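You operate a simulated robot arm through the tools that you are given. There is no shell and no other tool. Be economical: measure what you need, move in short steps, check, and stop when the job is done.

The job below is to be done with a simulated two-armed robot. You get a single attempt, and the scene is never put back.

Task
Wipe up the spill on the beige table with the grey cloth and put it back.

The check looks at the end state, three seconds after you hand in, the way a careful person would. Anything else that was tipped, shoved, dropped, spilled or broken makes it a failure. Flat cloth is picked up by pressing the open fingertips on it (5 to 10 N) and closing them slowly along it; thin cloth reads only 2 to 8 mm in the jaws.

Robot
Two 7-joint arms with two-finger parallel grippers on one trunk, on a base that drives. Base frame: it is fixed to the floor where the robot stands at the start and does not move with it; the origin is under the middle of the robot, x ahead of it, y to its left, z up; the surface under the hand at the start is at about z = 0.8. Units: m, rad, N and s.
The left shoulder is at the start at [0.072, 0.18, 1.024], the right one opposite. With the tool pointing down near the work surface each hand reaches from about 0.1 to 0.7 m from the robot's upright axis, wherever it stands, measured 20 degrees to its own side. Payload 3.6 kg a hand.
The tool frame of a hand sits at the grasp point between the pads (the TCP): z along the fingers, y along the line on which they close. The tips reach 0.03 m beyond it. Largest opening 0.11 m; finger width 0.02, thickness 0.01; the body of the gripper, 0.048 by 0.112 m, starts 0.055 m behind the TCP.
Orientation is that of the tool frame in the base frame, as [roll, pitch, yaw] about the fixed x, y, z axes, in that order (R = Rz(yaw) Ry(pitch) Rx(roll)). With the fingers straight down and closing along the base's y, the tool's x points along the base's -x, its y along +y and its z along -z.

Tools
- The arms move only by the tool step_arm. It takes "left_series", "right_series" or both (then of equal length, played together; a hand with none holds still); each is a list of rows, each a list of 3 entries, a list of its own where there are three numbers: the shift along the tool's x, y, z in m, then the turn, a rotation vector about the tool's x, y, z in rad, then the gripper command, from -1 (shut) to 1 (fully open), values between in proportion. In form: [[[tx, ty, tz], [rx, ry, rz], gripper], ...]. A call has 1 to 20 rows; each row shifts and turns the commanded pose from where the row before left it, along the tool's axes as they then stand. A row lasts 0.2 s, in which the tool goes at most 0.05 m and 0.15 rad; a call with a longer step from one row to the next is refused whole, and so is a gripper value outside its range. A pose out of reach is approached as far as the arm can. The call stops where the force on the tool passes 40 N (or 10 N more than at its start, if that is more) or the arm is blocked; 0.2 s more then pass. The fingers move at their own pace (about 0.153 m/s each) and stop on an object; they squeeze with about 41 N. The grip force told is the motor's: it shows also when the fingers shut on nothing. Time passes only in rows, and 0.2 s behind the last, so rows that do not move let the fingers close. The reply holds the time, the measured pose of the TCP, the force on the tool along the base axes, the opening and the grip force, in the units named above and with some noise, with the torque about the TCP (base axes, N m) and any sound that the robot's microphone picked up.
- Cameras (640 x 400 px; columns grow to the right, rows downward): "scene" is now at [0.1305, -0.0584, 1.214]; the picture's right is [-0.78, -0.63, 0.00], its down [-0.29, 0.35, -0.89] and it looks along [0.55, -0.70, -0.46] (base axes); focal length 214 px, centre (320, 200). "left" rides on the left gripper at [0.072, -0.017, -0.103] in its tool frame; the picture's right is [0.23, 0.97, 0.00], its down [-0.76, 0.18, -0.62] and it looks along [-0.61, 0.14, 0.78] (tool axes); focal length 222 px, centre (320, 200). "right" rides on the right gripper at [0.072, 0.017, -0.103] in its tool frame; the picture's right is [-0.23, 0.97, 0.00], its down [-0.76, -0.18, -0.62] and it looks along [-0.61, -0.14, 0.78] (tool axes); focal length 222 px, centre (320, 200). There is no depth. A picture from a camera that has moved, and an enlarged one, comes with that camera's place and axes in the base frame and with its lens.
- capture(camera): a new picture of that camera. The clock stands still meanwhile.
- lift_body(by): slides the trunk up (or, below 0, down) by that many m; the arms and the scene camera ride with it, the base frame stays. It gives what a move gives, with no picture.
- drive_base(legs): drives the robot by 1 to 6 legs, each [ahead, left, turn to the left] in m, m and rad, along the robot's own axes; the way and the turn of a leg run together, so that a leg with both is an arc; at most 1.5 m and 3.142 rad a leg. The arms and the cameras ride along, it lands a little off, and it stops where it bumps. It gives what a move gives.
- head_to(pan, tilt): turns the head with the scene camera to pan (to the left, within 1.501 rad either way) and tilt (down, from -0.506 to 1.204), counted from straight ahead of the robot. It gives what a move gives.
- enlarge(camera, box): a new picture of the part [left, top, right, bottom] of that camera's present view, enlarged. The clock stands still meanwhile.
- finish_job(): hands the job in; it is judged then, once.

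Work in short steps. Places have to be worked out from the pictures, the camera data and where the tool is seen: move nearer, look again, correct. Check each grasp and each placing, and mend what went wrong. You have 120 turns and 88 pictures in all, those below and enlarged ones among them. Open the grippers and draw the arms clear of the work before you hand the job in, unless the task says otherwise; then end with one line.

The tools are called after "Call:" as a command line: name --argument value ..., lists and objects as JSON in quotes. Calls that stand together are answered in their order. step_arm: Moves the arms, as the interface text tells. Its arguments: {"type":"object","properties":{"left_series":{"type":"array","items":{"type":"array"}},"right_series":{"type":"array","items":{"type":"array"}}},"required":[]} The other tools are called the same way: lift_body (by) slides the trunk up or down; drive_base (legs) drives the base; head_to (pan, tilt) turns the head that bears the scene camera; capture (camera) takes a picture; enlarge (camera, box) takes an enlarged picture of a part of a camera's view; finish_job () hands the job in.

At the start:

```text
time: 0.0
left_position: [0.2719, -0.0925, 1.0237]
left_tcp_rot: [3.101, 0.012, 3.012]
left_contact_force: [-1.5, 0.6, -0.1]
left_torque: [-0.08, -0.14, 0.03]
left_finger_gap: 0.1099
left_grasp_force: 0.0
right_position: [0.2733, -0.4877, 1.0535]
right_tcp_rot: [3.128, 0.011, 3.048]
right_contact_force: [-2.5, 2.8, 0.2]
right_torque: [-0.07, -0.17, -0.03]
right_finger_gap: 0.1102
right_grasp_force: 0.1
trunk travel left (down, up): [-0.144, 0.62]
robot x, y, heading: [-0.0513, -0.018, -0.105]
head pan, tilt: [-0.794, 0.524]
```

scene: 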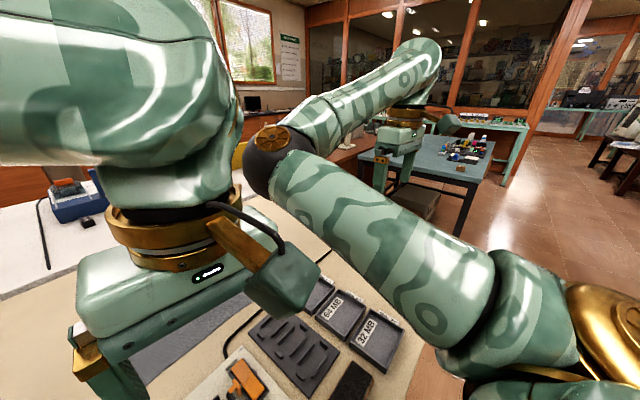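
right: 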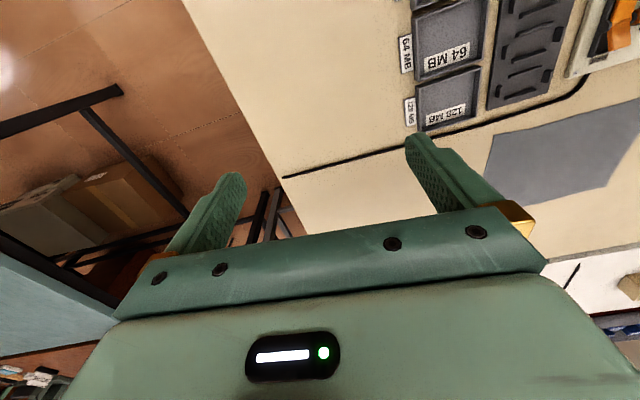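
left: 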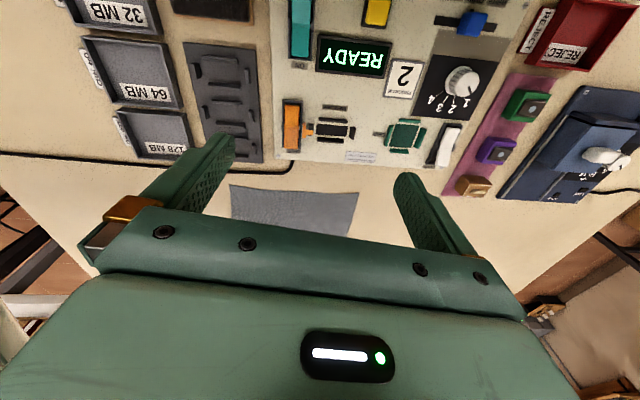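

The wrist views show a beige table with a panel and a grey flat patch (possibly the cloth). I'll turn the head to look for the spill.

Call:
head_to --pan 0.0 --tilt 0.8

Call:
capture --camera "scene"

```text
time: 1.1
left_position: [0.2705, -0.126, 1.0142]
left_tcp_rot: [3.083, -0.005, 2.989]
left_contact_force: [2.1, -1.1, 0.0]
left_torque: [0.05, 0.15, -0.01]
left_finger_gap: 0.1101
left_grasp_force: 0.1
right_position: [0.2654, -0.5217, 1.0353]
right_tcp_rot: [3.106, -0.005, 3.029]
right_contact_force: [0.3, -0.1, 0.8]
right_torque: [0.05, 0.1, 0.0]
right_finger_gap: 0.1101
right_grasp_force: 0.2
trunk travel left (down, up): [-0.144, 0.62]
robot x, y, heading: [-0.0655, -0.0227, -0.12]
head pan, tilt: [0.0, 0.799]
```

```text
84 pictures are left
camera scene: at [0.1557, -0.0319, 1.1835], right [-0.12, -0.99, 0.02], down [-0.7, 0.07, -0.71], along [0.7, -0.1, -0.7], focal length 214 px, centre (320, 200)
```

scene: 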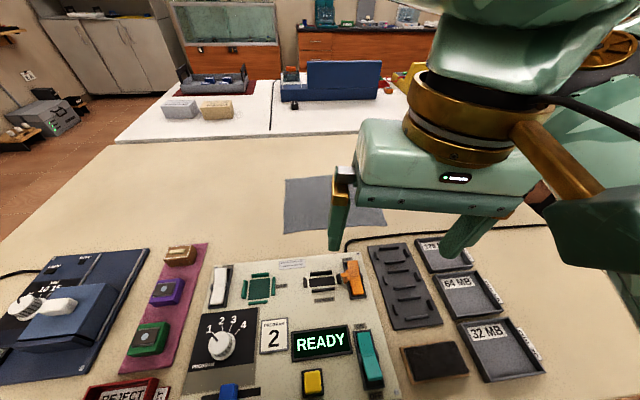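

The grey patch near (0.53,-0.12) looks like the cloth. I move the left hand up and to the left and the right hand out right to clear the view.

Call:
step_arm --left_series '[[[0, 0.04, -0.02], [0, 0, 0], 1], [[0, 0.04, -0.02], [0, 0, 0], 1], [[0, 0.04, -0.02], [0, 0, 0], 1], [[0, 0.04, -0.02], [0, 0, 0], 1], [[0, 0.04, 0], [0, 0, 0], 1], [[0, 0.04, 0], [0, 0, 0], 1], [[0, 0.04, 0], [0, 0, 0], 1], [[0, 0.04, 0], [0, 0, 0], 1]]'

Call:
capture --camera "scene"

Call:
head_to --pan -0.6 --tilt 0.8

Call:
capture --camera "scene"

```text
time: 3.1
left_position: [0.3455, 0.0579, 1.0185]
left_tcp_rot: [3.058, -0.006, 3.031]
left_contact_force: [0.4, 0.9, -0.5]
left_torque: [0.02, 0.0, 0.02]
left_finger_gap: 0.1101
left_grasp_force: 0.0
left hand out of reach, approached as far as the arm can: row 1, 2, 3, 4, 5, 6, 7, 8
right_position: [0.2953, -0.5016, 1.0265]
right_tcp_rot: [3.101, -0.015, 3.074]
right_contact_force: [0.1, 0.6, 0.1]
right_torque: [-0.04, 0.04, 0.02]
right_finger_gap: 0.1103
right_grasp_force: 0.1
trunk travel left (down, up): [-0.144, 0.62]
robot x, y, heading: [-0.0617, -0.0112, -0.079]
head pan, tilt: [0.0, 0.799]
stopped in row 8 (left hand): the arm was blocked; the commanded pose is now the measured one
```

```text
83 pictures are left
camera scene: at [0.1569, -0.0358, 1.1814], right [-0.08, -1.0, -0.01], down [-0.71, 0.06, -0.71], along [0.7, -0.05, -0.71], focal length 214 px, centre (320, 200)
```

scene: 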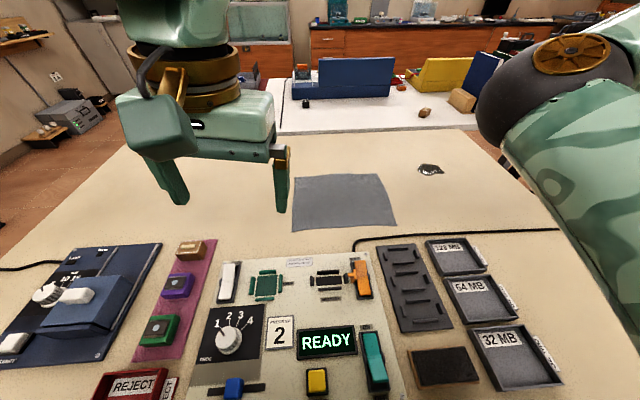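

```text
time: 4.1
left_position: [0.3436, 0.0558, 1.0216]
left_tcp_rot: [3.06, 0.004, 3.024]
left_contact_force: [0.5, 0.0, -0.7]
left_torque: [-0.02, -0.01, 0.0]
left_finger_gap: 0.1099
left_grasp_force: 0.2
right_position: [0.2884, -0.503, 1.0305]
right_tcp_rot: [3.103, -0.008, 3.069]
right_contact_force: [0.4, -0.2, 0.2]
right_torque: [0.01, -0.01, 0.01]
right_finger_gap: 0.1099
right_grasp_force: 0.2
trunk travel left (down, up): [-0.144, 0.62]
robot x, y, heading: [-0.0662, -0.0101, -0.083]
head pan, tilt: [-0.6, 0.799]
```

```text
82 pictures are left
camera scene: at [0.1373, -0.0744, 1.1819], right [-0.63, -0.78, -0.01], down [-0.54, 0.45, -0.71], along [0.55, -0.44, -0.71], focal length 214 px, centre (320, 200)
```

scene: 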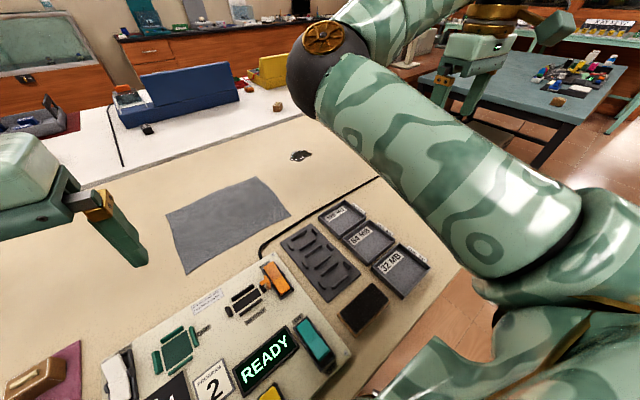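

The spill is the dark wet blot at about (0.63,-0.39), the cloth spans x 0.43–0.63, y -0.235–0.0. The spill is a bit beyond reach, so I check the room ahead of the base.

Call:
head_to --pan 0 --tilt 1.2

Call:
capture --camera "scene"

Call:
head_to --pan -1.0 --tilt 1.2

Call:
capture --camera "scene"

```text
time: 5.1
left_position: [0.3431, 0.0557, 1.0204]
left_tcp_rot: [3.058, 0.005, 3.028]
left_contact_force: [-0.2, 0.0, 0.2]
left_torque: [-0.02, -0.03, -0.01]
left_finger_gap: 0.11
left_grasp_force: 0.0
right_position: [0.2908, -0.502, 1.0305]
right_tcp_rot: [3.1, -0.009, 3.071]
right_contact_force: [0.1, 0.2, 0.0]
right_torque: [0.0, 0.03, 0.02]
right_finger_gap: 0.1099
right_grasp_force: 0.0
trunk travel left (down, up): [-0.144, 0.62]
robot x, y, heading: [-0.064, -0.0117, -0.077]
head pan, tilt: [0.0, 1.201]
```

```text
81 pictures are left
camera scene: at [0.1314, -0.0289, 1.1542], right [-0.08, -1.0, 0.0], down [-0.92, 0.07, -0.38], along [0.38, -0.03, -0.93], focal length 214 px, centre (320, 200)
```

scene: 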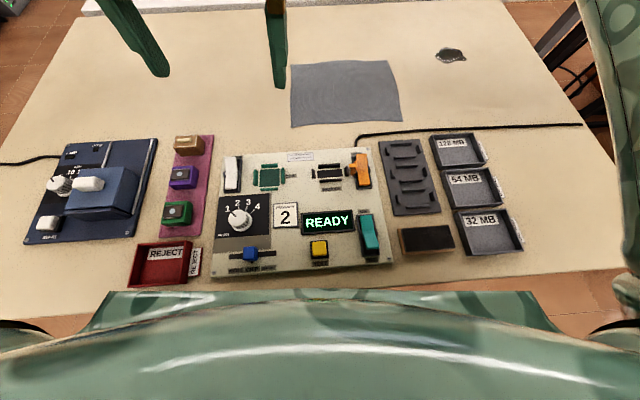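

```text
time: 6.4
left_position: [0.3438, 0.0541, 1.0216]
left_tcp_rot: [3.059, 0.003, 3.028]
left_contact_force: [0.2, 0.0, -0.5]
left_torque: [-0.01, 0.03, -0.01]
left_finger_gap: 0.1098
left_grasp_force: 0.0
right_position: [0.2905, -0.5029, 1.0307]
right_tcp_rot: [3.102, -0.009, 3.072]
right_contact_force: [-0.3, 0.5, 1.0]
right_torque: [0.01, -0.01, 0.03]
right_finger_gap: 0.1101
right_grasp_force: 0.1
trunk travel left (down, up): [-0.144, 0.62]
robot x, y, heading: [-0.0617, -0.014, -0.079]
head pan, tilt: [-1.0, 1.201]
```

```text
80 pictures are left
camera scene: at [0.1022, -0.0738, 1.1538], right [-0.88, -0.47, -0.01], down [-0.43, 0.82, -0.37], along [0.19, -0.32, -0.93], focal length 214 px, centre (320, 200)
```

scene: 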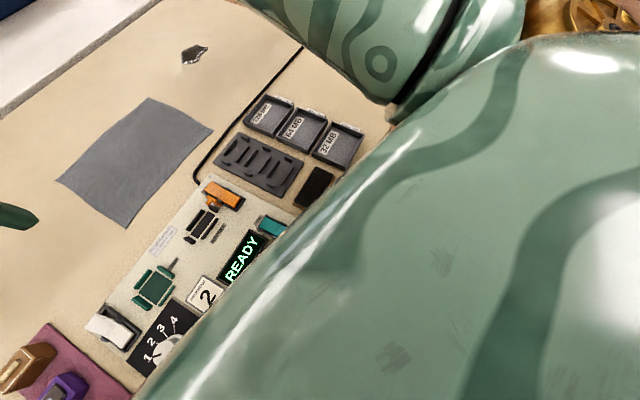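

The near table edge is at about x=0.13 with nothing tall near. I drive slightly ahead and to the right so the right hand can reach both cloth and spill.

Call:
drive_base --legs '[[0, -0.12, 0], [0.05, 0, 0]]'

Call:
head_to --pan -0.3 --tilt 0.9

Call:
capture --camera "scene"

```text
time: 8.0
left_position: [0.3442, -0.0694, 1.0213]
left_tcp_rot: [3.058, 0.0, 3.026]
left_contact_force: [0.1, -0.2, -0.7]
left_torque: [0.0, -0.01, -0.01]
left_finger_gap: 0.1101
left_grasp_force: 0.0
right_position: [0.2883, -0.6262, 1.0295]
right_tcp_rot: [3.102, -0.013, 3.068]
right_contact_force: [0.1, -0.2, 0.3]
right_torque: [-0.01, 0.06, 0.01]
right_finger_gap: 0.11
right_grasp_force: 0.1
trunk travel left (down, up): [-0.144, 0.62]
robot x, y, heading: [-0.068, -0.1368, -0.08]
head pan, tilt: [-1.0, 1.201]
stopped in leg 2: the robot was blocked; the commanded pose is now the measured one
```

```text
time: 9.1
left_position: [0.3444, -0.069, 1.022]
left_tcp_rot: [3.056, 0.002, 3.023]
left_contact_force: [-0.2, 0.1, -0.3]
left_torque: [-0.01, 0.03, -0.02]
left_finger_gap: 0.1099
left_grasp_force: 0.1
right_position: [0.2898, -0.6281, 1.0306]
right_tcp_rot: [3.101, -0.01, 3.068]
right_contact_force: [0.0, -1.2, -0.1]
right_torque: [0.02, 0.02, -0.01]
right_finger_gap: 0.11
right_grasp_force: 0.2
trunk travel left (down, up): [-0.144, 0.62]
robot x, y, heading: [-0.0667, -0.1378, -0.082]
head pan, tilt: [-0.3, 0.901]
```

```text
79 pictures are left
camera scene: at [0.1456, -0.177, 1.1742], right [-0.37, -0.93, -0.01], down [-0.72, 0.29, -0.63], along [0.59, -0.23, -0.78], focal length 214 px, centre (320, 200)
```

scene: 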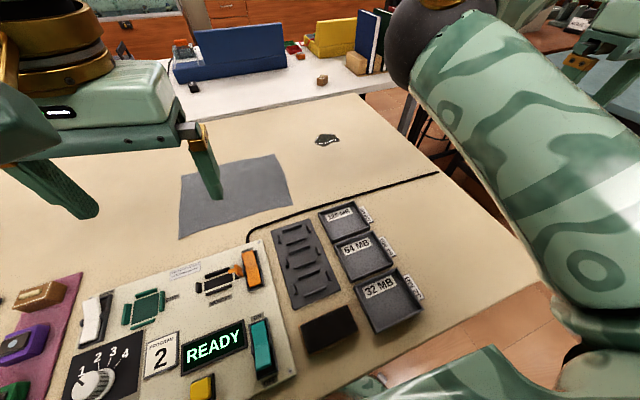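

Forward is blocked by the table edge; spill confirmed at (0.63,-0.39). I'll sidle right and turn left slightly so the right shoulder faces the spill.

Call:
drive_base --legs '[[-0.02, 0, 0], [0, -0.14, 0], [0, 0, 0.25]]'

Call:
head_to --pan -0.2 --tilt 0.8

Call:
capture --camera "scene"

```text
time: 11.7
left_position: [0.2979, -0.0974, 1.0128]
left_tcp_rot: [3.06, -0.015, -3.002]
left_contact_force: [0.4, 0.1, -0.9]
left_torque: [0.02, 0.01, 0.02]
left_finger_gap: 0.1098
left_grasp_force: 0.2
right_position: [0.387, -0.6521, 1.024]
right_tcp_rot: [3.104, -0.025, -2.959]
right_contact_force: [1.1, 0.0, -0.4]
right_torque: [-0.01, 0.0, 0.01]
right_finger_gap: 0.1098
right_grasp_force: 0.1
trunk travel left (down, up): [-0.144, 0.62]
robot x, y, heading: [-0.0989, -0.2692, 0.175]
head pan, tilt: [-0.3, 0.901]
```

```text
time: 12.3
left_position: [0.2976, -0.0981, 1.0137]
left_tcp_rot: [3.059, -0.015, -3.001]
left_contact_force: [0.6, -0.4, 0.0]
left_torque: [-0.03, 0.02, -0.01]
left_finger_gap: 0.1101
left_grasp_force: 0.0
right_position: [0.385, -0.6525, 1.0231]
right_tcp_rot: [3.103, -0.027, -2.962]
right_contact_force: [0.3, -0.2, 1.1]
right_torque: [-0.01, 0.03, -0.01]
right_finger_gap: 0.1101
right_grasp_force: 0.1
trunk travel left (down, up): [-0.144, 0.62]
robot x, y, heading: [-0.0945, -0.2687, 0.171]
head pan, tilt: [-0.201, 0.799]
```

```text
78 pictures are left
camera scene: at [0.1411, -0.2454, 1.178], right [-0.03, -1.0, 0.0], down [-0.72, 0.02, -0.7], along [0.7, -0.02, -0.72], focal length 214 px, centre (320, 200)
```

scene: 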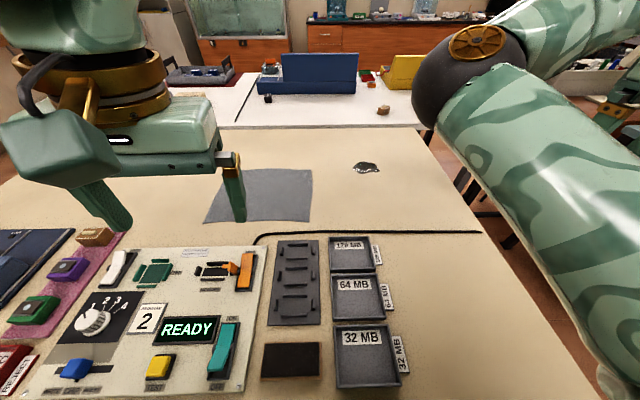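

I'll test the right hand's reach above the spill at a safe height.

Call:
step_arm --right_series '[[[-0.033, 0.027, 0.009], [0, 0, 0], 1], [[-0.033, 0.027, 0.009], [0, 0, 0], 1], [[-0.033, 0.027, 0.009], [0, 0, 0], 1], [[-0.033, 0.027, 0.009], [0, 0, 0], 1], [[-0.033, 0.027, 0.009], [0, 0, 0], 1], [[-0.033, 0.027, 0.009], [0, 0, 0], 1], [[-0.033, 0.027, 0.009], [0, 0, 0], 1], [[-0.033, 0.027, 0.009], [0, 0, 0], 1]]'

Call:
capture --camera "right"

Call:
capture --camera "scene"

```text
time: 14.2
left_position: [0.2975, -0.0991, 1.0142]
left_tcp_rot: [3.06, -0.014, -3.001]
left_contact_force: [0.5, 0.5, 0.1]
left_torque: [-0.01, -0.02, 0.0]
left_finger_gap: 0.1101
left_grasp_force: 0.1
right_position: [0.4691, -0.556, 1.004]
right_tcp_rot: [3.102, -0.025, -2.96]
right_contact_force: [0.1, 0.8, -0.2]
right_torque: [-0.01, 0.0, 0.02]
right_finger_gap: 0.11
right_grasp_force: 0.1
right hand out of reach, approached as far as the arm can: row 4, 5, 6, 7, 8
trunk travel left (down, up): [-0.144, 0.62]
robot x, y, heading: [-0.0967, -0.2724, 0.172]
head pan, tilt: [-0.201, 0.799]
```

```text
77 pictures are left
camera right: at [0.3982, -0.5561, 1.1092], right [0.05, 1.0, 0.03], down [0.8, -0.06, 0.6], along [0.6, 0.0, -0.8], focal length 222 px, centre (320, 200)
```

right: 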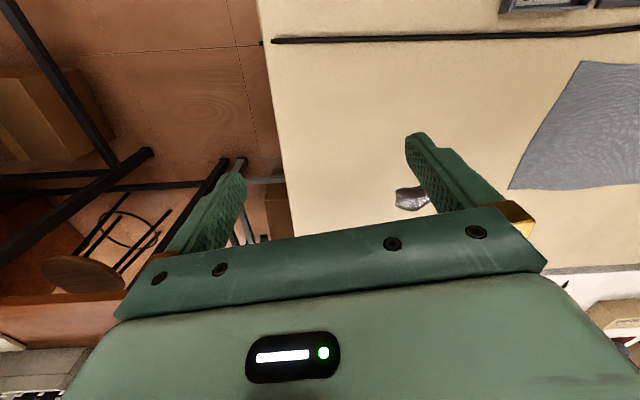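

```text
76 pictures are left
camera scene: at [0.1412, -0.2453, 1.178], right [-0.03, -1.0, 0.0], down [-0.72, 0.02, -0.7], along [0.7, -0.02, -0.72], focal length 214 px, centre (320, 200)
```

scene: 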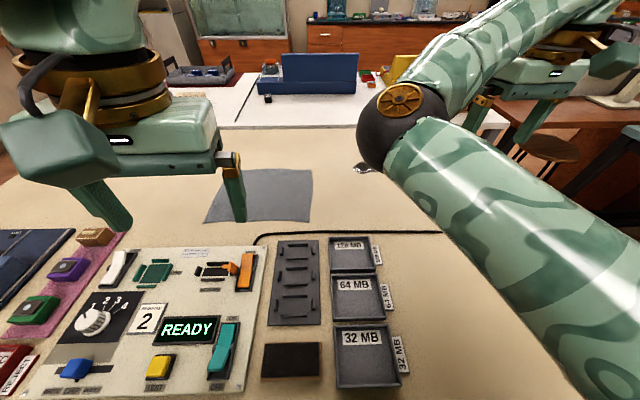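

The reach is short at this height (wrist above the shoulder). I lower the hand toward the working height to see whether it then reaches.

Call:
step_arm --right_series '[[[0, 0, 0.02], [0, 0, 0], 1], [[0, 0, 0.02], [0, 0, 0], 1], [[0, 0, 0.02], [0, 0, 0], 1], [[0, 0, 0.01], [0, 0, 0], 1], [[0, 0, 0], [0, 0, 0], 1], [[0, 0, 0], [0, 0, 0], 1]]'

```text
time: 15.6
left_position: [0.2968, -0.0991, 1.0125]
left_tcp_rot: [3.06, -0.015, -3.003]
left_contact_force: [-0.4, -0.3, 0.0]
left_torque: [0.05, 0.02, 0.02]
left_finger_gap: 0.1102
left_grasp_force: 0.0
right_position: [0.4568, -0.5643, 0.9352]
right_tcp_rot: [3.103, -0.027, -2.961]
right_contact_force: [0.0, 0.1, -0.1]
right_torque: [0.0, -0.02, 0.02]
right_finger_gap: 0.1099
right_grasp_force: 0.1
right hand out of reach, approached as far as the arm can: row 3
trunk travel left (down, up): [-0.144, 0.62]
robot x, y, heading: [-0.1011, -0.2706, 0.172]
head pan, tilt: [-0.201, 0.799]
```

Commanded pose resets to the reached one. I move left toward the spill's y, then forward, in small steps to find the limit.

Call:
step_arm --right_series '[[[-0.006, 0.034, 0], [0, 0, 0], 1], [[-0.006, 0.034, 0], [0, 0, 0], 1], [[-0.006, 0.034, 0], [0, 0, 0], 1], [[-0.006, 0.034, 0], [0, 0, 0], 1], [[-0.006, 0.034, 0], [0, 0, 0], 1], [[-0.03, -0.006, 0.005], [0, 0, 0], 1], [[-0.03, -0.006, 0.005], [0, 0, 0], 1], [[-0.03, -0.006, 0.005], [0, 0, 0], 1], [[-0.03, -0.006, 0.005], [0, 0, 0], 1], [[-0.03, -0.006, 0.005], [0, 0, 0], 1], [[0, 0, 0], [0, 0, 0], 1]]'

Call:
capture --camera "right"

Call:
capture --camera "scene"

```text
time: 17.9
left_position: [0.2978, -0.0998, 1.0141]
left_tcp_rot: [3.058, -0.017, -3.002]
left_contact_force: [0.0, -1.4, -0.5]
left_torque: [-0.01, 0.02, -0.02]
left_finger_gap: 0.1099
left_grasp_force: 0.1
right_position: [0.6205, -0.5591, 0.9132]
right_tcp_rot: [3.103, -0.026, -2.959]
right_contact_force: [0.0, 0.5, -0.3]
right_torque: [0.0, 0.0, 0.01]
right_finger_gap: 0.1099
right_grasp_force: 0.1
right hand out of reach, approached as far as the arm can: row 1, 2, 3, 4, 5
trunk travel left (down, up): [-0.144, 0.62]
robot x, y, heading: [-0.0974, -0.2693, 0.171]
head pan, tilt: [-0.201, 0.799]
```

```text
75 pictures are left
camera right: at [0.5493, -0.5595, 1.0199], right [0.05, 1.0, 0.03], down [0.8, -0.06, 0.6], along [0.6, 0.0, -0.8], focal length 222 px, centre (320, 200)
```

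right: 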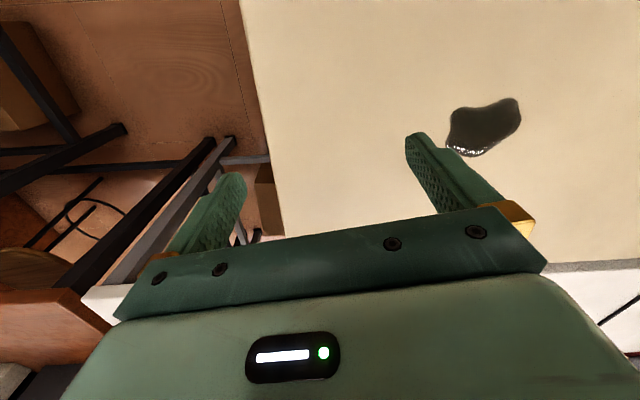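

```text
74 pictures are left
camera scene: at [0.141, -0.2451, 1.1781], right [-0.03, -1.0, 0.0], down [-0.72, 0.02, -0.7], along [0.7, -0.02, -0.72], focal length 214 px, centre (320, 200)
```

scene: 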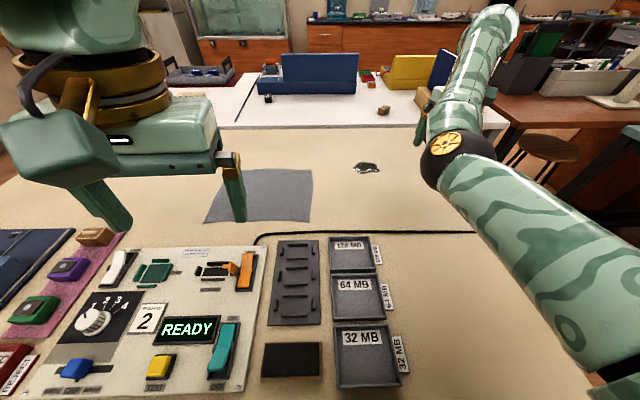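

Forward works out to x=0.62, so it's sideways motion that is limited, perhaps by a joint. I try moving left again from here.

Call:
step_arm --right_series '[[[-0.005, 0.03, 0], [0, 0, 0], 1], [[-0.005, 0.03, 0], [0, 0, 0], 1], [[-0.005, 0.03, 0], [0, 0, 0.1], 1], [[-0.005, 0.03, 0], [0, 0, 0.1], 1], [[0, 0.03, 0], [0, 0, 0.1], 1], [[0, 0, 0], [0, 0, 0], 1]]'

```text
time: 19.4
left_position: [0.299, -0.0986, 1.014]
left_tcp_rot: [3.059, -0.016, -3.002]
left_contact_force: [-0.5, 0.5, 0.2]
left_torque: [-0.01, 0.0, -0.02]
left_finger_gap: 0.1102
left_grasp_force: 0.1
right_position: [0.6223, -0.4076, 0.9173]
right_tcp_rot: [3.111, -0.036, 3.023]
right_contact_force: [0.4, -0.2, 0.2]
right_torque: [-0.01, -0.02, -0.04]
right_finger_gap: 0.11
right_grasp_force: 0.1
trunk travel left (down, up): [-0.144, 0.62]
robot x, y, heading: [-0.0989, -0.2706, 0.174]
head pan, tilt: [-0.201, 0.799]
```

Now the hand is above the spill, fully reachable. I move over to the cloth's right part.

Call:
step_arm --right_series '[[[0.014, 0.0285, 0], [0, 0, 0], 1], [[0.014, 0.0285, 0], [0, 0, 0], 1], [[0.014, 0.0285, 0], [0, 0, 0], 1], [[0.014, 0.0285, 0], [0, 0, 0], 1], [[0.014, 0.0285, 0], [0, 0, 0], 1], [[0.014, 0.0285, 0], [0, 0, 0], 1], [[0.014, 0.0285, 0], [0, 0, 0], 1], [[0, 0, 0], [0, 0, 0], 1]]'

Call:
capture --camera "right"

Call:
capture --camera "scene"

```text
time: 21.1
left_position: [0.2982, -0.0982, 1.0144]
left_tcp_rot: [3.058, -0.016, -3.003]
left_contact_force: [0.9, -0.5, 0.7]
left_torque: [0.0, 0.01, -0.01]
left_finger_gap: 0.11
left_grasp_force: 0.1
right_position: [0.6091, -0.3685, 0.9182]
right_tcp_rot: [3.113, -0.037, 3.024]
right_contact_force: [-0.1, -0.3, -0.3]
right_torque: [0.0, -0.02, -0.02]
right_finger_gap: 0.11
right_grasp_force: 0.1
right hand out of reach, approached as far as the arm can: row 2, 3, 4, 5, 6, 7
trunk travel left (down, up): [-0.144, 0.62]
robot x, y, heading: [-0.0951, -0.2718, 0.167]
head pan, tilt: [-0.201, 0.799]
```

```text
73 pictures are left
camera right: at [0.5421, -0.3461, 1.0244], right [0.34, 0.94, 0.02], down [0.76, -0.29, 0.59], along [0.56, -0.19, -0.81], focal length 222 px, centre (320, 200)
```

right: 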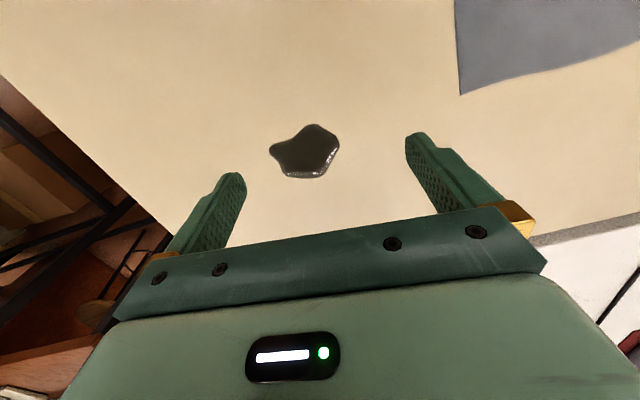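

```text
72 pictures are left
camera scene: at [0.1412, -0.2453, 1.178], right [-0.03, -1.0, 0.0], down [-0.72, 0.02, -0.7], along [0.7, -0.02, -0.72], focal length 214 px, centre (320, 200)
```

scene: 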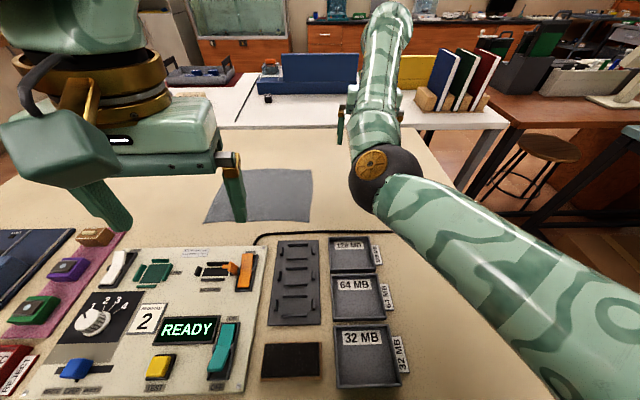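

Moving inward is joint-limited at this yaw; turning the tool helped before, so I turn while moving.

Call:
step_arm --right_series '[[[0, 0.0, 0], [0, 0, 0.15], 1], [[0, 0.0, 0], [0, 0, 0.15], 1], [[0.01, 0.03, 0], [0, 0, 0], 1], [[0.01, 0.03, 0], [0, 0, 0], 1], [[0.01, 0.03, 0], [0, 0, 0.1], 1], [[0.01, 0.03, 0], [0, 0, 0.1], 1], [[0.01, 0.03, 0], [0, 0, 0], 1], [[0, 0, 0], [0, 0, 0], 1]]'

```text
time: 22.9
left_position: [0.2967, -0.0985, 1.0134]
left_tcp_rot: [3.06, -0.017, -3.003]
left_contact_force: [-0.7, 0.3, -0.3]
left_torque: [0.03, 0.01, -0.02]
left_finger_gap: 0.1101
left_grasp_force: 0.1
right_position: [0.6009, -0.2249, 0.9183]
right_tcp_rot: [3.133, -0.046, 2.523]
right_contact_force: [0.6, -0.1, -0.8]
right_torque: [-0.03, 0.0, -0.01]
right_finger_gap: 0.1099
right_grasp_force: 0.1
right hand out of reach, approached as far as the arm can: row 6, 7
trunk travel left (down, up): [-0.144, 0.62]
robot x, y, heading: [-0.0953, -0.2697, 0.177]
head pan, tilt: [-0.201, 0.799]
```

Turning works. I continue to about (0.55,-0.18) over the cloth's right part.

Call:
step_arm --right_series '[[[0, 0.0, 0], [0, 0, 0.15], 1], [[0, 0.0, 0], [0, 0, 0.15], 1], [[0.022, -0.004, 0], [0, 0, 0], 1], [[0.022, -0.004, 0], [0, 0, 0], 1], [[0.022, -0.004, 0], [0, 0, 0], 1], [[0, 0, 0], [0, 0, 0], 1]]'

Call:
capture --camera "right"

Call:
capture --camera "scene"

```text
time: 24.4
left_position: [0.2987, -0.0978, 1.0131]
left_tcp_rot: [3.06, -0.014, -3.003]
left_contact_force: [0.5, 0.1, -0.2]
left_torque: [0.03, 0.01, 0.0]
left_finger_gap: 0.1102
left_grasp_force: 0.0
right_position: [0.5958, -0.2427, 0.9086]
right_tcp_rot: [-3.136, -0.047, 2.224]
right_contact_force: [0.9, 0.9, 0.0]
right_torque: [0.04, -0.03, -0.03]
right_finger_gap: 0.1101
right_grasp_force: 0.1
right hand out of reach, approached as far as the arm can: row 1, 2, 3, 4, 5
trunk travel left (down, up): [-0.144, 0.62]
robot x, y, heading: [-0.0969, -0.2688, 0.177]
head pan, tilt: [-0.201, 0.799]
```

```text
71 pictures are left
camera right: at [0.5692, -0.1777, 1.0155], right [0.91, 0.41, -0.02], down [0.34, -0.73, 0.59], along [0.23, -0.54, -0.81], focal length 222 px, centre (320, 200)
```

right: 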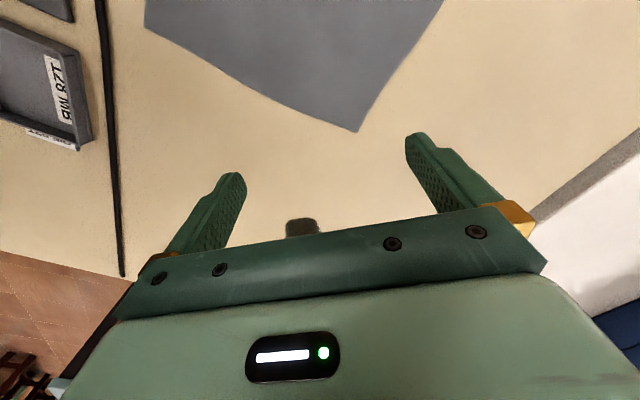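

```text
70 pictures are left
camera scene: at [0.1412, -0.2452, 1.178], right [-0.03, -1.0, 0.0], down [-0.72, 0.02, -0.7], along [0.7, -0.02, -0.72], focal length 214 px, centre (320, 200)
```

scene: 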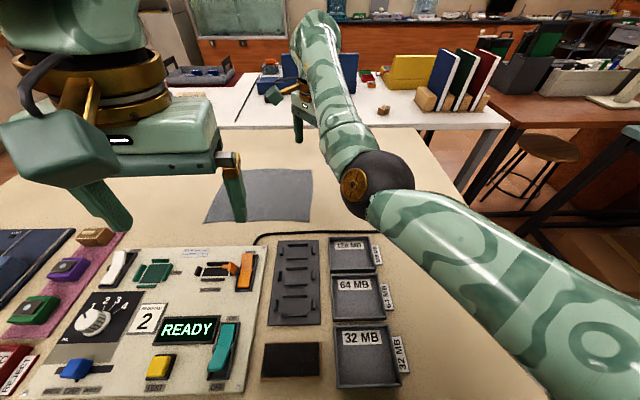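

Cloth lies too far across the body for the right arm now. I'll shift the base left so both cloth and spill lie on the right hand's own side.

Call:
drive_base --legs '[[0, 0.16, 0], [0, 0, -0.08]]'

Call:
step_arm --right_series '[[[0, 0, 0], [0, 0, -0.15], 1], [[0, 0, 0], [0, 0, -0.15], 1], [[0, 0, 0], [0, 0, -0.15], 1], [[0, 0, 0], [0, 0, 0], 1]]'

Call:
capture --camera "right"

```text
time: 26.2
left_position: [0.2817, 0.0279, 1.0129]
left_tcp_rot: [3.059, -0.014, -3.08]
left_contact_force: [-0.5, -0.1, 0.5]
left_torque: [0.02, 0.04, 0.04]
left_finger_gap: 0.1098
left_grasp_force: 0.1
right_position: [0.5682, -0.1396, 0.9093]
right_tcp_rot: [-3.135, -0.049, 2.145]
right_contact_force: [-0.5, -0.8, -0.4]
right_torque: [-0.01, 0.01, 0.01]
right_finger_gap: 0.1099
right_grasp_force: 0.1
trunk travel left (down, up): [-0.144, 0.62]
robot x, y, heading: [-0.1254, -0.1118, 0.099]
head pan, tilt: [-0.201, 0.799]
```

```text
time: 27.2
left_position: [0.2812, 0.0282, 1.0142]
left_tcp_rot: [3.059, -0.016, -3.081]
left_contact_force: [-0.2, 1.5, -0.7]
left_torque: [0.02, 0.01, 0.0]
left_finger_gap: 0.1102
left_grasp_force: 0.0
right_position: [0.5689, -0.1377, 0.9092]
right_tcp_rot: [3.126, -0.043, 2.598]
right_contact_force: [-0.2, 1.2, -0.1]
right_torque: [0.02, -0.02, -0.01]
right_finger_gap: 0.1102
right_grasp_force: 0.1
trunk travel left (down, up): [-0.144, 0.62]
robot x, y, heading: [-0.1257, -0.109, 0.093]
head pan, tilt: [-0.201, 0.799]
```

```text
69 pictures are left
camera right: at [0.5183, -0.0896, 1.0163], right [0.7, 0.72, 0.0], down [0.58, -0.57, 0.59], along [0.42, -0.41, -0.81], focal length 222 px, centre (320, 200)
```

right: 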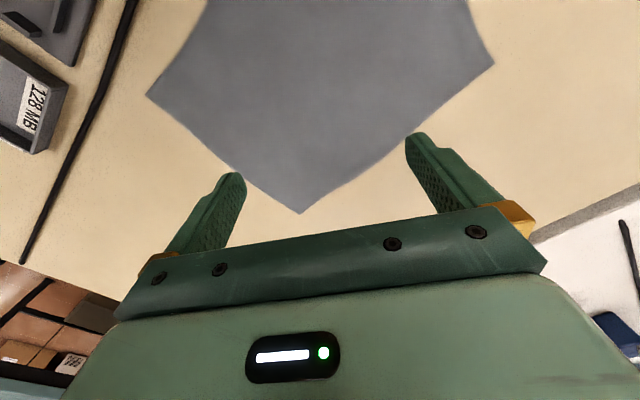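

The cloth corners agree: right edge at y≈-0.235. I'll place the hand at about (0.535,-0.185), half-open, and lower it to just above the cloth.

Call:
step_arm --right_series '[[[0, 0, 0], [0, 0, -0.15], 0.5], [[0, 0, 0], [0, 0, -0.15], 0], [[0.012, -0.026, 0], [0, 0, 0], 0], [[0.011, -0.026, 0], [0, 0, 0], 0], [[0, 0, 0.02], [0, 0, 0], 0], [[0, 0, 0.02], [0, 0, 0], 0], [[0, 0, 0.01], [0, 0, 0], 0], [[0, 0, 0], [0, 0, 0], 0]]'

Call:
capture --camera "right"

Call:
capture --camera "scene"

```text
time: 29.1
left_position: [0.2817, 0.0288, 1.0144]
left_tcp_rot: [3.058, -0.016, -3.081]
left_contact_force: [0.4, 0.8, 0.5]
left_torque: [0.03, 0.0, 0.01]
left_finger_gap: 0.1096
left_grasp_force: 0.1
right_position: [0.5721, -0.176, 0.8541]
right_tcp_rot: [3.116, -0.038, 2.895]
right_contact_force: [0.6, 1.0, -0.4]
right_torque: [-0.01, 0.03, -0.01]
right_finger_gap: 0.0551
right_grasp_force: 0.0
right hand out of reach, approached as far as the arm can: row 3, 4
trunk travel left (down, up): [-0.144, 0.62]
robot x, y, heading: [-0.1245, -0.1156, 0.095]
head pan, tilt: [-0.201, 0.799]
```

```text
68 pictures are left
camera right: at [0.5089, -0.146, 0.9605], right [0.46, 0.89, 0.02], down [0.71, -0.38, 0.59], along [0.53, -0.26, -0.81], focal length 222 px, centre (320, 200)
```

right: 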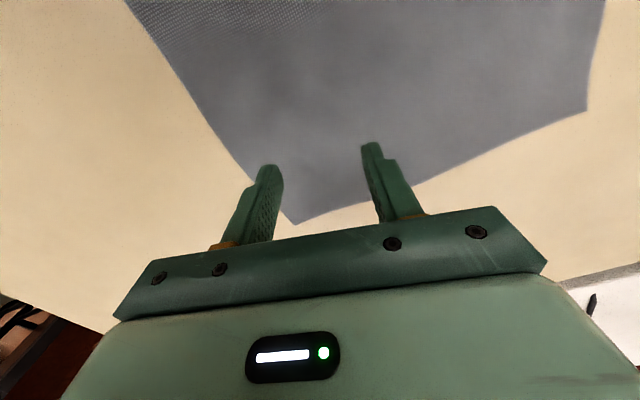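

```text
67 pictures are left
camera scene: at [0.1144, -0.1058, 1.178], right [-0.1, -0.99, 0.0], down [-0.71, 0.07, -0.7], along [0.69, -0.07, -0.72], focal length 214 px, centre (320, 200)
```

scene: 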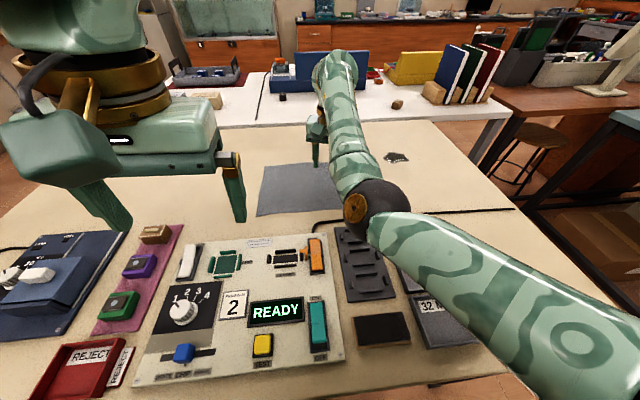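

Inward motion is still limited at x≈0.57 with the elbow so low. I try raising the trunk 0.12 m and lowering the hand correspondingly to gain freedom.

Call:
lift_body --by 0.12

Call:
step_arm --right_series '[[[0.01, -0.003, 0.025], [0, 0, 0], 0], [[0.01, -0.003, 0.025], [0, 0, 0], 0], [[0.01, -0.003, 0.025], [0, 0, 0], 0], [[0.01, -0.003, 0.025], [0, 0, 0], 0], [[0, 0, 0.01], [0, 0, 0], 0], [[0, 0, 0], [0, 0, 0], 0]]'

Call:
capture --camera "scene"

```text
time: 30.6
left_position: [0.2826, 0.0284, 1.1323]
left_tcp_rot: [3.058, -0.018, -3.081]
left_contact_force: [0.5, 0.3, -0.3]
left_torque: [0.03, 0.0, 0.01]
left_finger_gap: 0.1101
left_grasp_force: 0.1
right_position: [0.5663, -0.1775, 0.9949]
right_tcp_rot: [3.101, -0.005, 2.895]
right_contact_force: [0.4, -0.1, 0.6]
right_torque: [-0.01, 0.0, -0.02]
right_finger_gap: 0.0549
right_grasp_force: 0.0
trunk travel left (down, up): [-0.264, 0.5]
robot x, y, heading: [-0.1243, -0.1138, 0.093]
head pan, tilt: [-0.201, 0.799]
```

```text
time: 31.9
left_position: [0.2826, 0.0277, 1.1343]
left_tcp_rot: [3.06, -0.013, -3.081]
left_contact_force: [-0.4, 0.6, -0.1]
left_torque: [0.03, -0.02, -0.02]
left_finger_gap: 0.1098
left_grasp_force: 0.0
right_position: [0.5221, -0.1748, 0.8865]
right_tcp_rot: [3.101, -0.004, 2.896]
right_contact_force: [0.3, -0.8, -0.4]
right_torque: [0.03, -0.03, -0.01]
right_finger_gap: 0.0553
right_grasp_force: 0.0
trunk travel left (down, up): [-0.264, 0.5]
robot x, y, heading: [-0.1246, -0.115, 0.094]
head pan, tilt: [-0.201, 0.799]
```

```text
66 pictures are left
camera scene: at [0.0504, -0.112, 1.3034], right [-0.1, -0.99, 0.0], down [-0.71, 0.07, -0.7], along [0.69, -0.07, -0.72], focal length 214 px, centre (320, 200)
```

scene: 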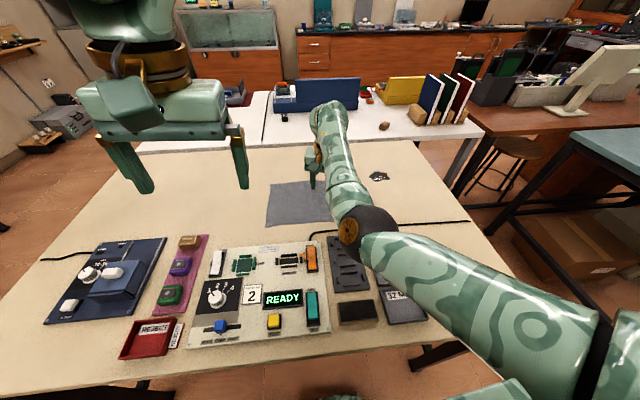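

Raising the trunk freed the arm; the hand is at (0.522,-0.175). I lower towards contact.

Call:
step_arm --right_series '[[[0, 0, 0.02], [0, 0, 0], 0], [[0, 0, 0.02], [0, 0, 0], 0], [[0, 0, 0.01], [0, 0, 0], 0], [[0, 0, 0.004], [0, 0, 0], 0], [[0, 0, 0], [0, 0, 0], 0]]'

Call:
capture --camera "right"

```text
time: 33.1
left_position: [0.2818, 0.029, 1.1337]
left_tcp_rot: [3.061, -0.014, -3.082]
left_contact_force: [-0.3, -0.2, -1.0]
left_torque: [0.01, -0.02, 0.01]
left_finger_gap: 0.1099
left_grasp_force: 0.0
right_position: [0.5219, -0.172, 0.8324]
right_tcp_rot: [3.102, -0.003, 2.896]
right_contact_force: [-0.4, 0.4, 2.1]
right_torque: [-0.06, 0.0, 0.01]
right_finger_gap: 0.0549
right_grasp_force: 0.1
trunk travel left (down, up): [-0.264, 0.5]
robot x, y, heading: [-0.1231, -0.1141, 0.097]
head pan, tilt: [-0.201, 0.799]
```

```text
65 pictures are left
camera right: at [0.4558, -0.1421, 0.9367], right [0.46, 0.89, 0.04], down [0.69, -0.38, 0.61], along [0.56, -0.25, -0.79], focal length 222 px, centre (320, 200)
```

right: 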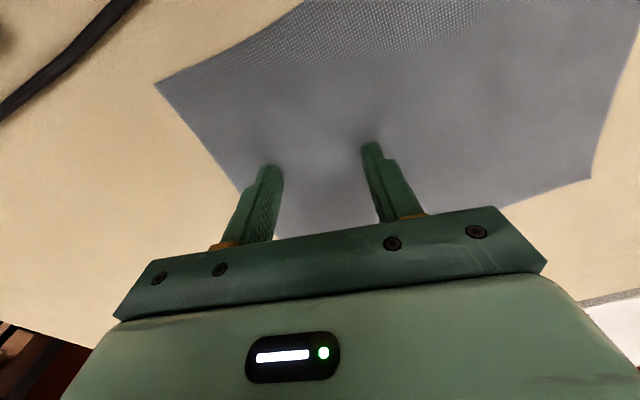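

Contact starts (2 N). I level the roll slightly and press a few mm more.

Call:
step_arm --right_series '[[[0, 0, 0.001], [0.04, 0, 0], 0], [[0, 0, 0.002], [0, 0, 0], 0], [[0, 0, 0], [0, 0, 0], 0]]'

```text
time: 34.0
left_position: [0.2803, 0.029, 1.1335]
left_tcp_rot: [3.06, -0.015, -3.081]
left_contact_force: [0.7, -0.9, -0.4]
left_torque: [-0.01, -0.02, 0.0]
left_finger_gap: 0.1102
left_grasp_force: 0.0
right_position: [0.5225, -0.173, 0.831]
right_tcp_rot: [-3.139, -0.001, 2.898]
right_contact_force: [1.9, 1.7, 14.2]
right_torque: [-0.11, -0.03, 0.0]
right_finger_gap: 0.0548
right_grasp_force: 0.1
trunk travel left (down, up): [-0.264, 0.5]
robot x, y, heading: [-0.1257, -0.1122, 0.099]
head pan, tilt: [-0.201, 0.799]
```

14 N is too much; back off about 1 mm, then close slowly.

Call:
step_arm --right_series '[[[0, 0, -0.0012], [0, 0, 0], 0], [[0, 0, 0], [0, 0, 0], 0]]'

```text
time: 34.5
left_position: [0.2812, 0.0294, 1.1347]
left_tcp_rot: [3.062, -0.014, -3.081]
left_contact_force: [-0.3, 0.0, 0.4]
left_torque: [0.0, -0.01, 0.01]
left_finger_gap: 0.1099
left_grasp_force: 0.0
right_position: [0.5223, -0.1725, 0.8307]
right_tcp_rot: [3.14, -0.004, 2.896]
right_contact_force: [-0.4, 1.2, 10.4]
right_torque: [-0.04, 0.0, 0.01]
right_finger_gap: 0.0548
right_grasp_force: 0.0
trunk travel left (down, up): [-0.264, 0.5]
robot x, y, heading: [-0.1235, -0.1118, 0.095]
head pan, tilt: [-0.201, 0.799]
```

Call:
step_arm --right_series '[[[0, 0, -0.0007], [0, 0, 0], -0.1], [[0, 0, 0], [0, 0, 0], -0.2], [[0, 0, 0], [0, 0, 0], -0.3], [[0, 0, 0], [0, 0, 0], -0.4], [[0, 0, 0], [0, 0, 0], -0.5], [[0, 0, 0], [0, 0, 0], -0.6], [[0, 0, 0], [0, 0, 0], -0.7], [[0, 0, 0], [0, 0, 0], -0.8], [[0, 0, 0], [0, 0, 0], -0.9], [[0, 0, 0], [0, 0, 0], -1], [[0, 0, 0], [0, 0, 0], -1], [[0, 0, 0], [0, 0, 0], -1]]'

Call:
capture --camera "right"

```text
time: 37.1
left_position: [0.2817, 0.0289, 1.1343]
left_tcp_rot: [3.06, -0.014, -3.081]
left_contact_force: [0.4, 0.2, -0.4]
left_torque: [-0.01, 0.01, 0.01]
left_finger_gap: 0.11
left_grasp_force: 0.0
right_position: [0.5232, -0.1725, 0.8324]
right_tcp_rot: [-3.14, -0.005, 2.895]
right_contact_force: [-0.5, 0.2, 8.7]
right_torque: [0.04, -0.01, -0.01]
right_finger_gap: 0.0017
right_grasp_force: 41.1
trunk travel left (down, up): [-0.264, 0.5]
robot x, y, heading: [-0.1249, -0.1158, 0.092]
head pan, tilt: [-0.201, 0.799]
```

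```text
64 pictures are left
camera right: at [0.4568, -0.1384, 0.9346], right [0.46, 0.89, 0.0], down [0.7, -0.36, 0.62], along [0.55, -0.28, -0.78], focal length 222 px, centre (320, 200)
```

right: 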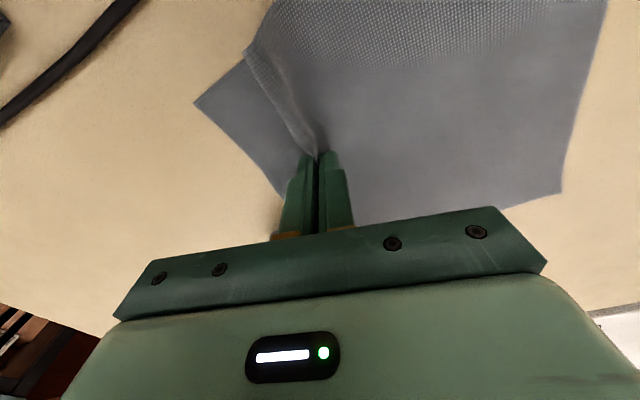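

The cloth shows a ridge gathered into the fingers. I lift 3 cm to verify the hold.

Call:
step_arm --right_series '[[[0, 0, -0.015], [0, 0, 0], -1], [[0, 0, -0.015], [0, 0, 0], -1], [[0, 0, 0], [0, 0, 0], -1]]'

Call:
capture --camera "right"

```text
time: 38.0
left_position: [0.2824, 0.027, 1.1332]
left_tcp_rot: [3.059, -0.016, -3.081]
left_contact_force: [-0.3, 0.4, -0.4]
left_torque: [0.03, -0.01, 0.01]
left_finger_gap: 0.11
left_grasp_force: 0.1
right_position: [0.5234, -0.1717, 0.8595]
right_tcp_rot: [3.141, -0.006, 2.897]
right_contact_force: [0.3, 0.4, 0.0]
right_torque: [-0.01, -0.02, 0.0]
right_finger_gap: 0.0018
right_grasp_force: 40.3
trunk travel left (down, up): [-0.264, 0.5]
robot x, y, heading: [-0.1215, -0.1118, 0.098]
head pan, tilt: [-0.201, 0.799]
```

```text
63 pictures are left
camera right: at [0.4577, -0.1381, 0.9637], right [0.46, 0.89, 0.0], down [0.7, -0.36, 0.62], along [0.55, -0.28, -0.78], focal length 222 px, centre (320, 200)
```

right: 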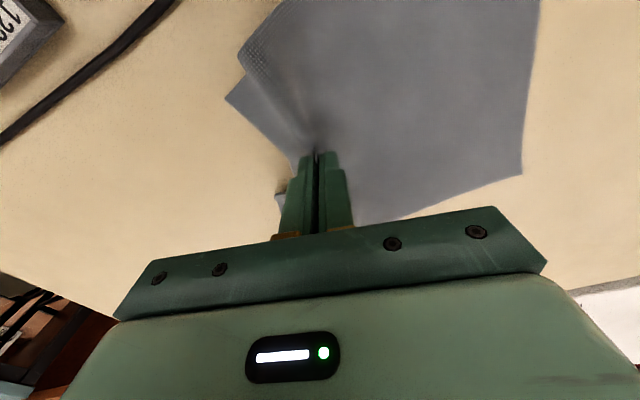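

The cloth lifts with the fingers. I drive 4 cm ahead for reach, then carry it over to the spill.

Call:
drive_base --legs '[[0.04, 0, 0]]'

Call:
step_arm --right_series '[[[-0.017, -0.028, 0], [0, 0, 0], -1], [[-0.017, -0.028, 0], [0, 0, 0], -1], [[-0.017, -0.028, 0], [0, 0, 0], -1], [[-0.017, -0.028, 0], [0, 0, 0], -1], [[-0.017, -0.028, 0], [0, 0, 0], -1], [[-0.017, -0.028, 0], [0, 0, 0], -1], [[-0.016, -0.026, 0], [0, 0, 0], -1], [[0, 0, 0], [0, 0, 0], -1]]'

Call:
capture --camera "right"

Call:
capture --camera "scene"

```text
time: 38.8
left_position: [0.324, 0.0331, 1.1334]
left_tcp_rot: [3.06, -0.018, -3.08]
left_contact_force: [1.5, -0.9, -0.3]
left_torque: [-0.01, 0.06, 0.0]
left_finger_gap: 0.1101
left_grasp_force: 0.1
right_position: [0.566, -0.1667, 0.8599]
right_tcp_rot: [-3.141, -0.007, 2.898]
right_contact_force: [1.5, 0.3, -0.3]
right_torque: [0.02, 0.06, -0.04]
right_finger_gap: 0.0017
right_grasp_force: 41.4
trunk travel left (down, up): [-0.264, 0.5]
robot x, y, heading: [-0.0876, -0.1096, 0.095]
head pan, tilt: [-0.201, 0.799]
```

```text
time: 40.6
left_position: [0.3241, 0.0331, 1.1352]
left_tcp_rot: [3.061, -0.016, -3.079]
left_contact_force: [-0.7, -0.5, 0.0]
left_torque: [0.01, -0.02, 0.02]
left_finger_gap: 0.11
left_grasp_force: 0.1
right_position: [0.6176, -0.38, 0.864]
right_tcp_rot: [-3.141, -0.003, 2.898]
right_contact_force: [0.0, -0.2, -0.3]
right_torque: [0.01, -0.02, 0.0]
right_finger_gap: 0.0021
right_grasp_force: 41.1
right hand out of reach, approached as far as the arm can: row 6, 7
trunk travel left (down, up): [-0.264, 0.5]
robot x, y, heading: [-0.0881, -0.1079, 0.097]
head pan, tilt: [-0.201, 0.799]
```

```text
62 pictures are left
camera right: at [0.5521, -0.345, 0.9676], right [0.46, 0.89, 0.0], down [0.7, -0.36, 0.62], along [0.55, -0.28, -0.78], focal length 222 px, centre (320, 200)
```

right: 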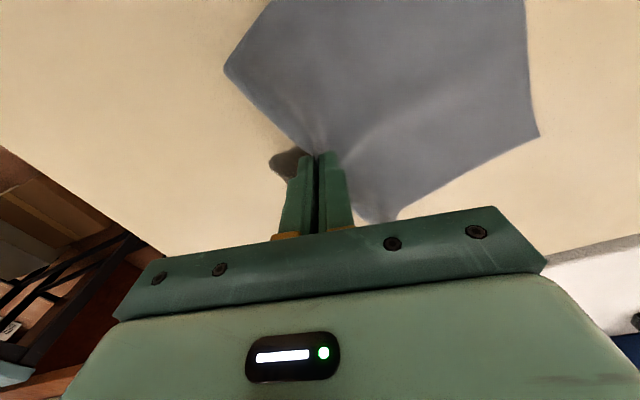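

```text
61 pictures are left
camera scene: at [0.0911, -0.1077, 1.3034], right [-0.1, -0.99, 0.0], down [-0.71, 0.07, -0.7], along [0.69, -0.07, -0.72], focal length 214 px, centre (320, 200)
```

scene: 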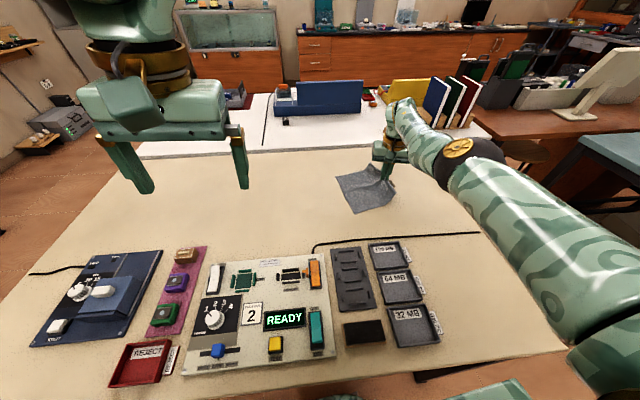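

The cloth is over the spill's left/near side; the spill still peeks out right. I lower the trunk 2.5 cm (gains reach), then press and rub.

Call:
lift_body --by -0.025

Call:
step_arm --right_series '[[[-0.005, -0.005, 0.003], [0, 0, 0], -1], [[0, 0, 0.003], [0, 0, 0], -1], [[0, 0, 0.002], [0, 0, 0], -1], [[0, 0, 0], [0, 0, 0], -1]]'

```text
time: 41.3
left_position: [0.3195, 0.0334, 1.1104]
left_tcp_rot: [3.059, -0.013, -3.079]
left_contact_force: [0.3, -0.4, 0.5]
left_torque: [-0.03, 0.02, -0.03]
left_finger_gap: 0.11
left_grasp_force: 0.1
right_position: [0.62, -0.3777, 0.8322]
right_tcp_rot: [-3.137, -0.017, 2.896]
right_contact_force: [0.8, -0.2, 25.4]
right_torque: [0.07, -0.13, 0.03]
right_finger_gap: 0.0019
right_grasp_force: 41.2
trunk travel left (down, up): [-0.239, 0.525]
robot x, y, heading: [-0.0852, -0.1095, 0.093]
head pan, tilt: [-0.201, 0.799]
```

```text
time: 41.8
left_position: [0.3198, 0.0334, 1.1098]
left_tcp_rot: [3.059, -0.013, -3.076]
left_contact_force: [0.7, -0.5, -1.7]
left_torque: [0.02, 0.0, 0.0]
left_finger_gap: 0.1101
left_grasp_force: 0.0
right_position: [0.6209, -0.3787, 0.8313]
right_tcp_rot: [3.138, -0.016, 2.897]
right_contact_force: [-3.5, 5.7, 23.2]
right_torque: [0.22, 0.08, 0.02]
right_finger_gap: 0.002
right_grasp_force: 41.0
right hand out of reach, approached as far as the arm can: row 1
trunk travel left (down, up): [-0.239, 0.525]
robot x, y, heading: [-0.0874, -0.1099, 0.099]
head pan, tilt: [-0.201, 0.799]
stopped in row 2 (right hand): the force on the tool passed its limit at 43 N (the readings are from after the stop); the commanded pose is now the measured one
```

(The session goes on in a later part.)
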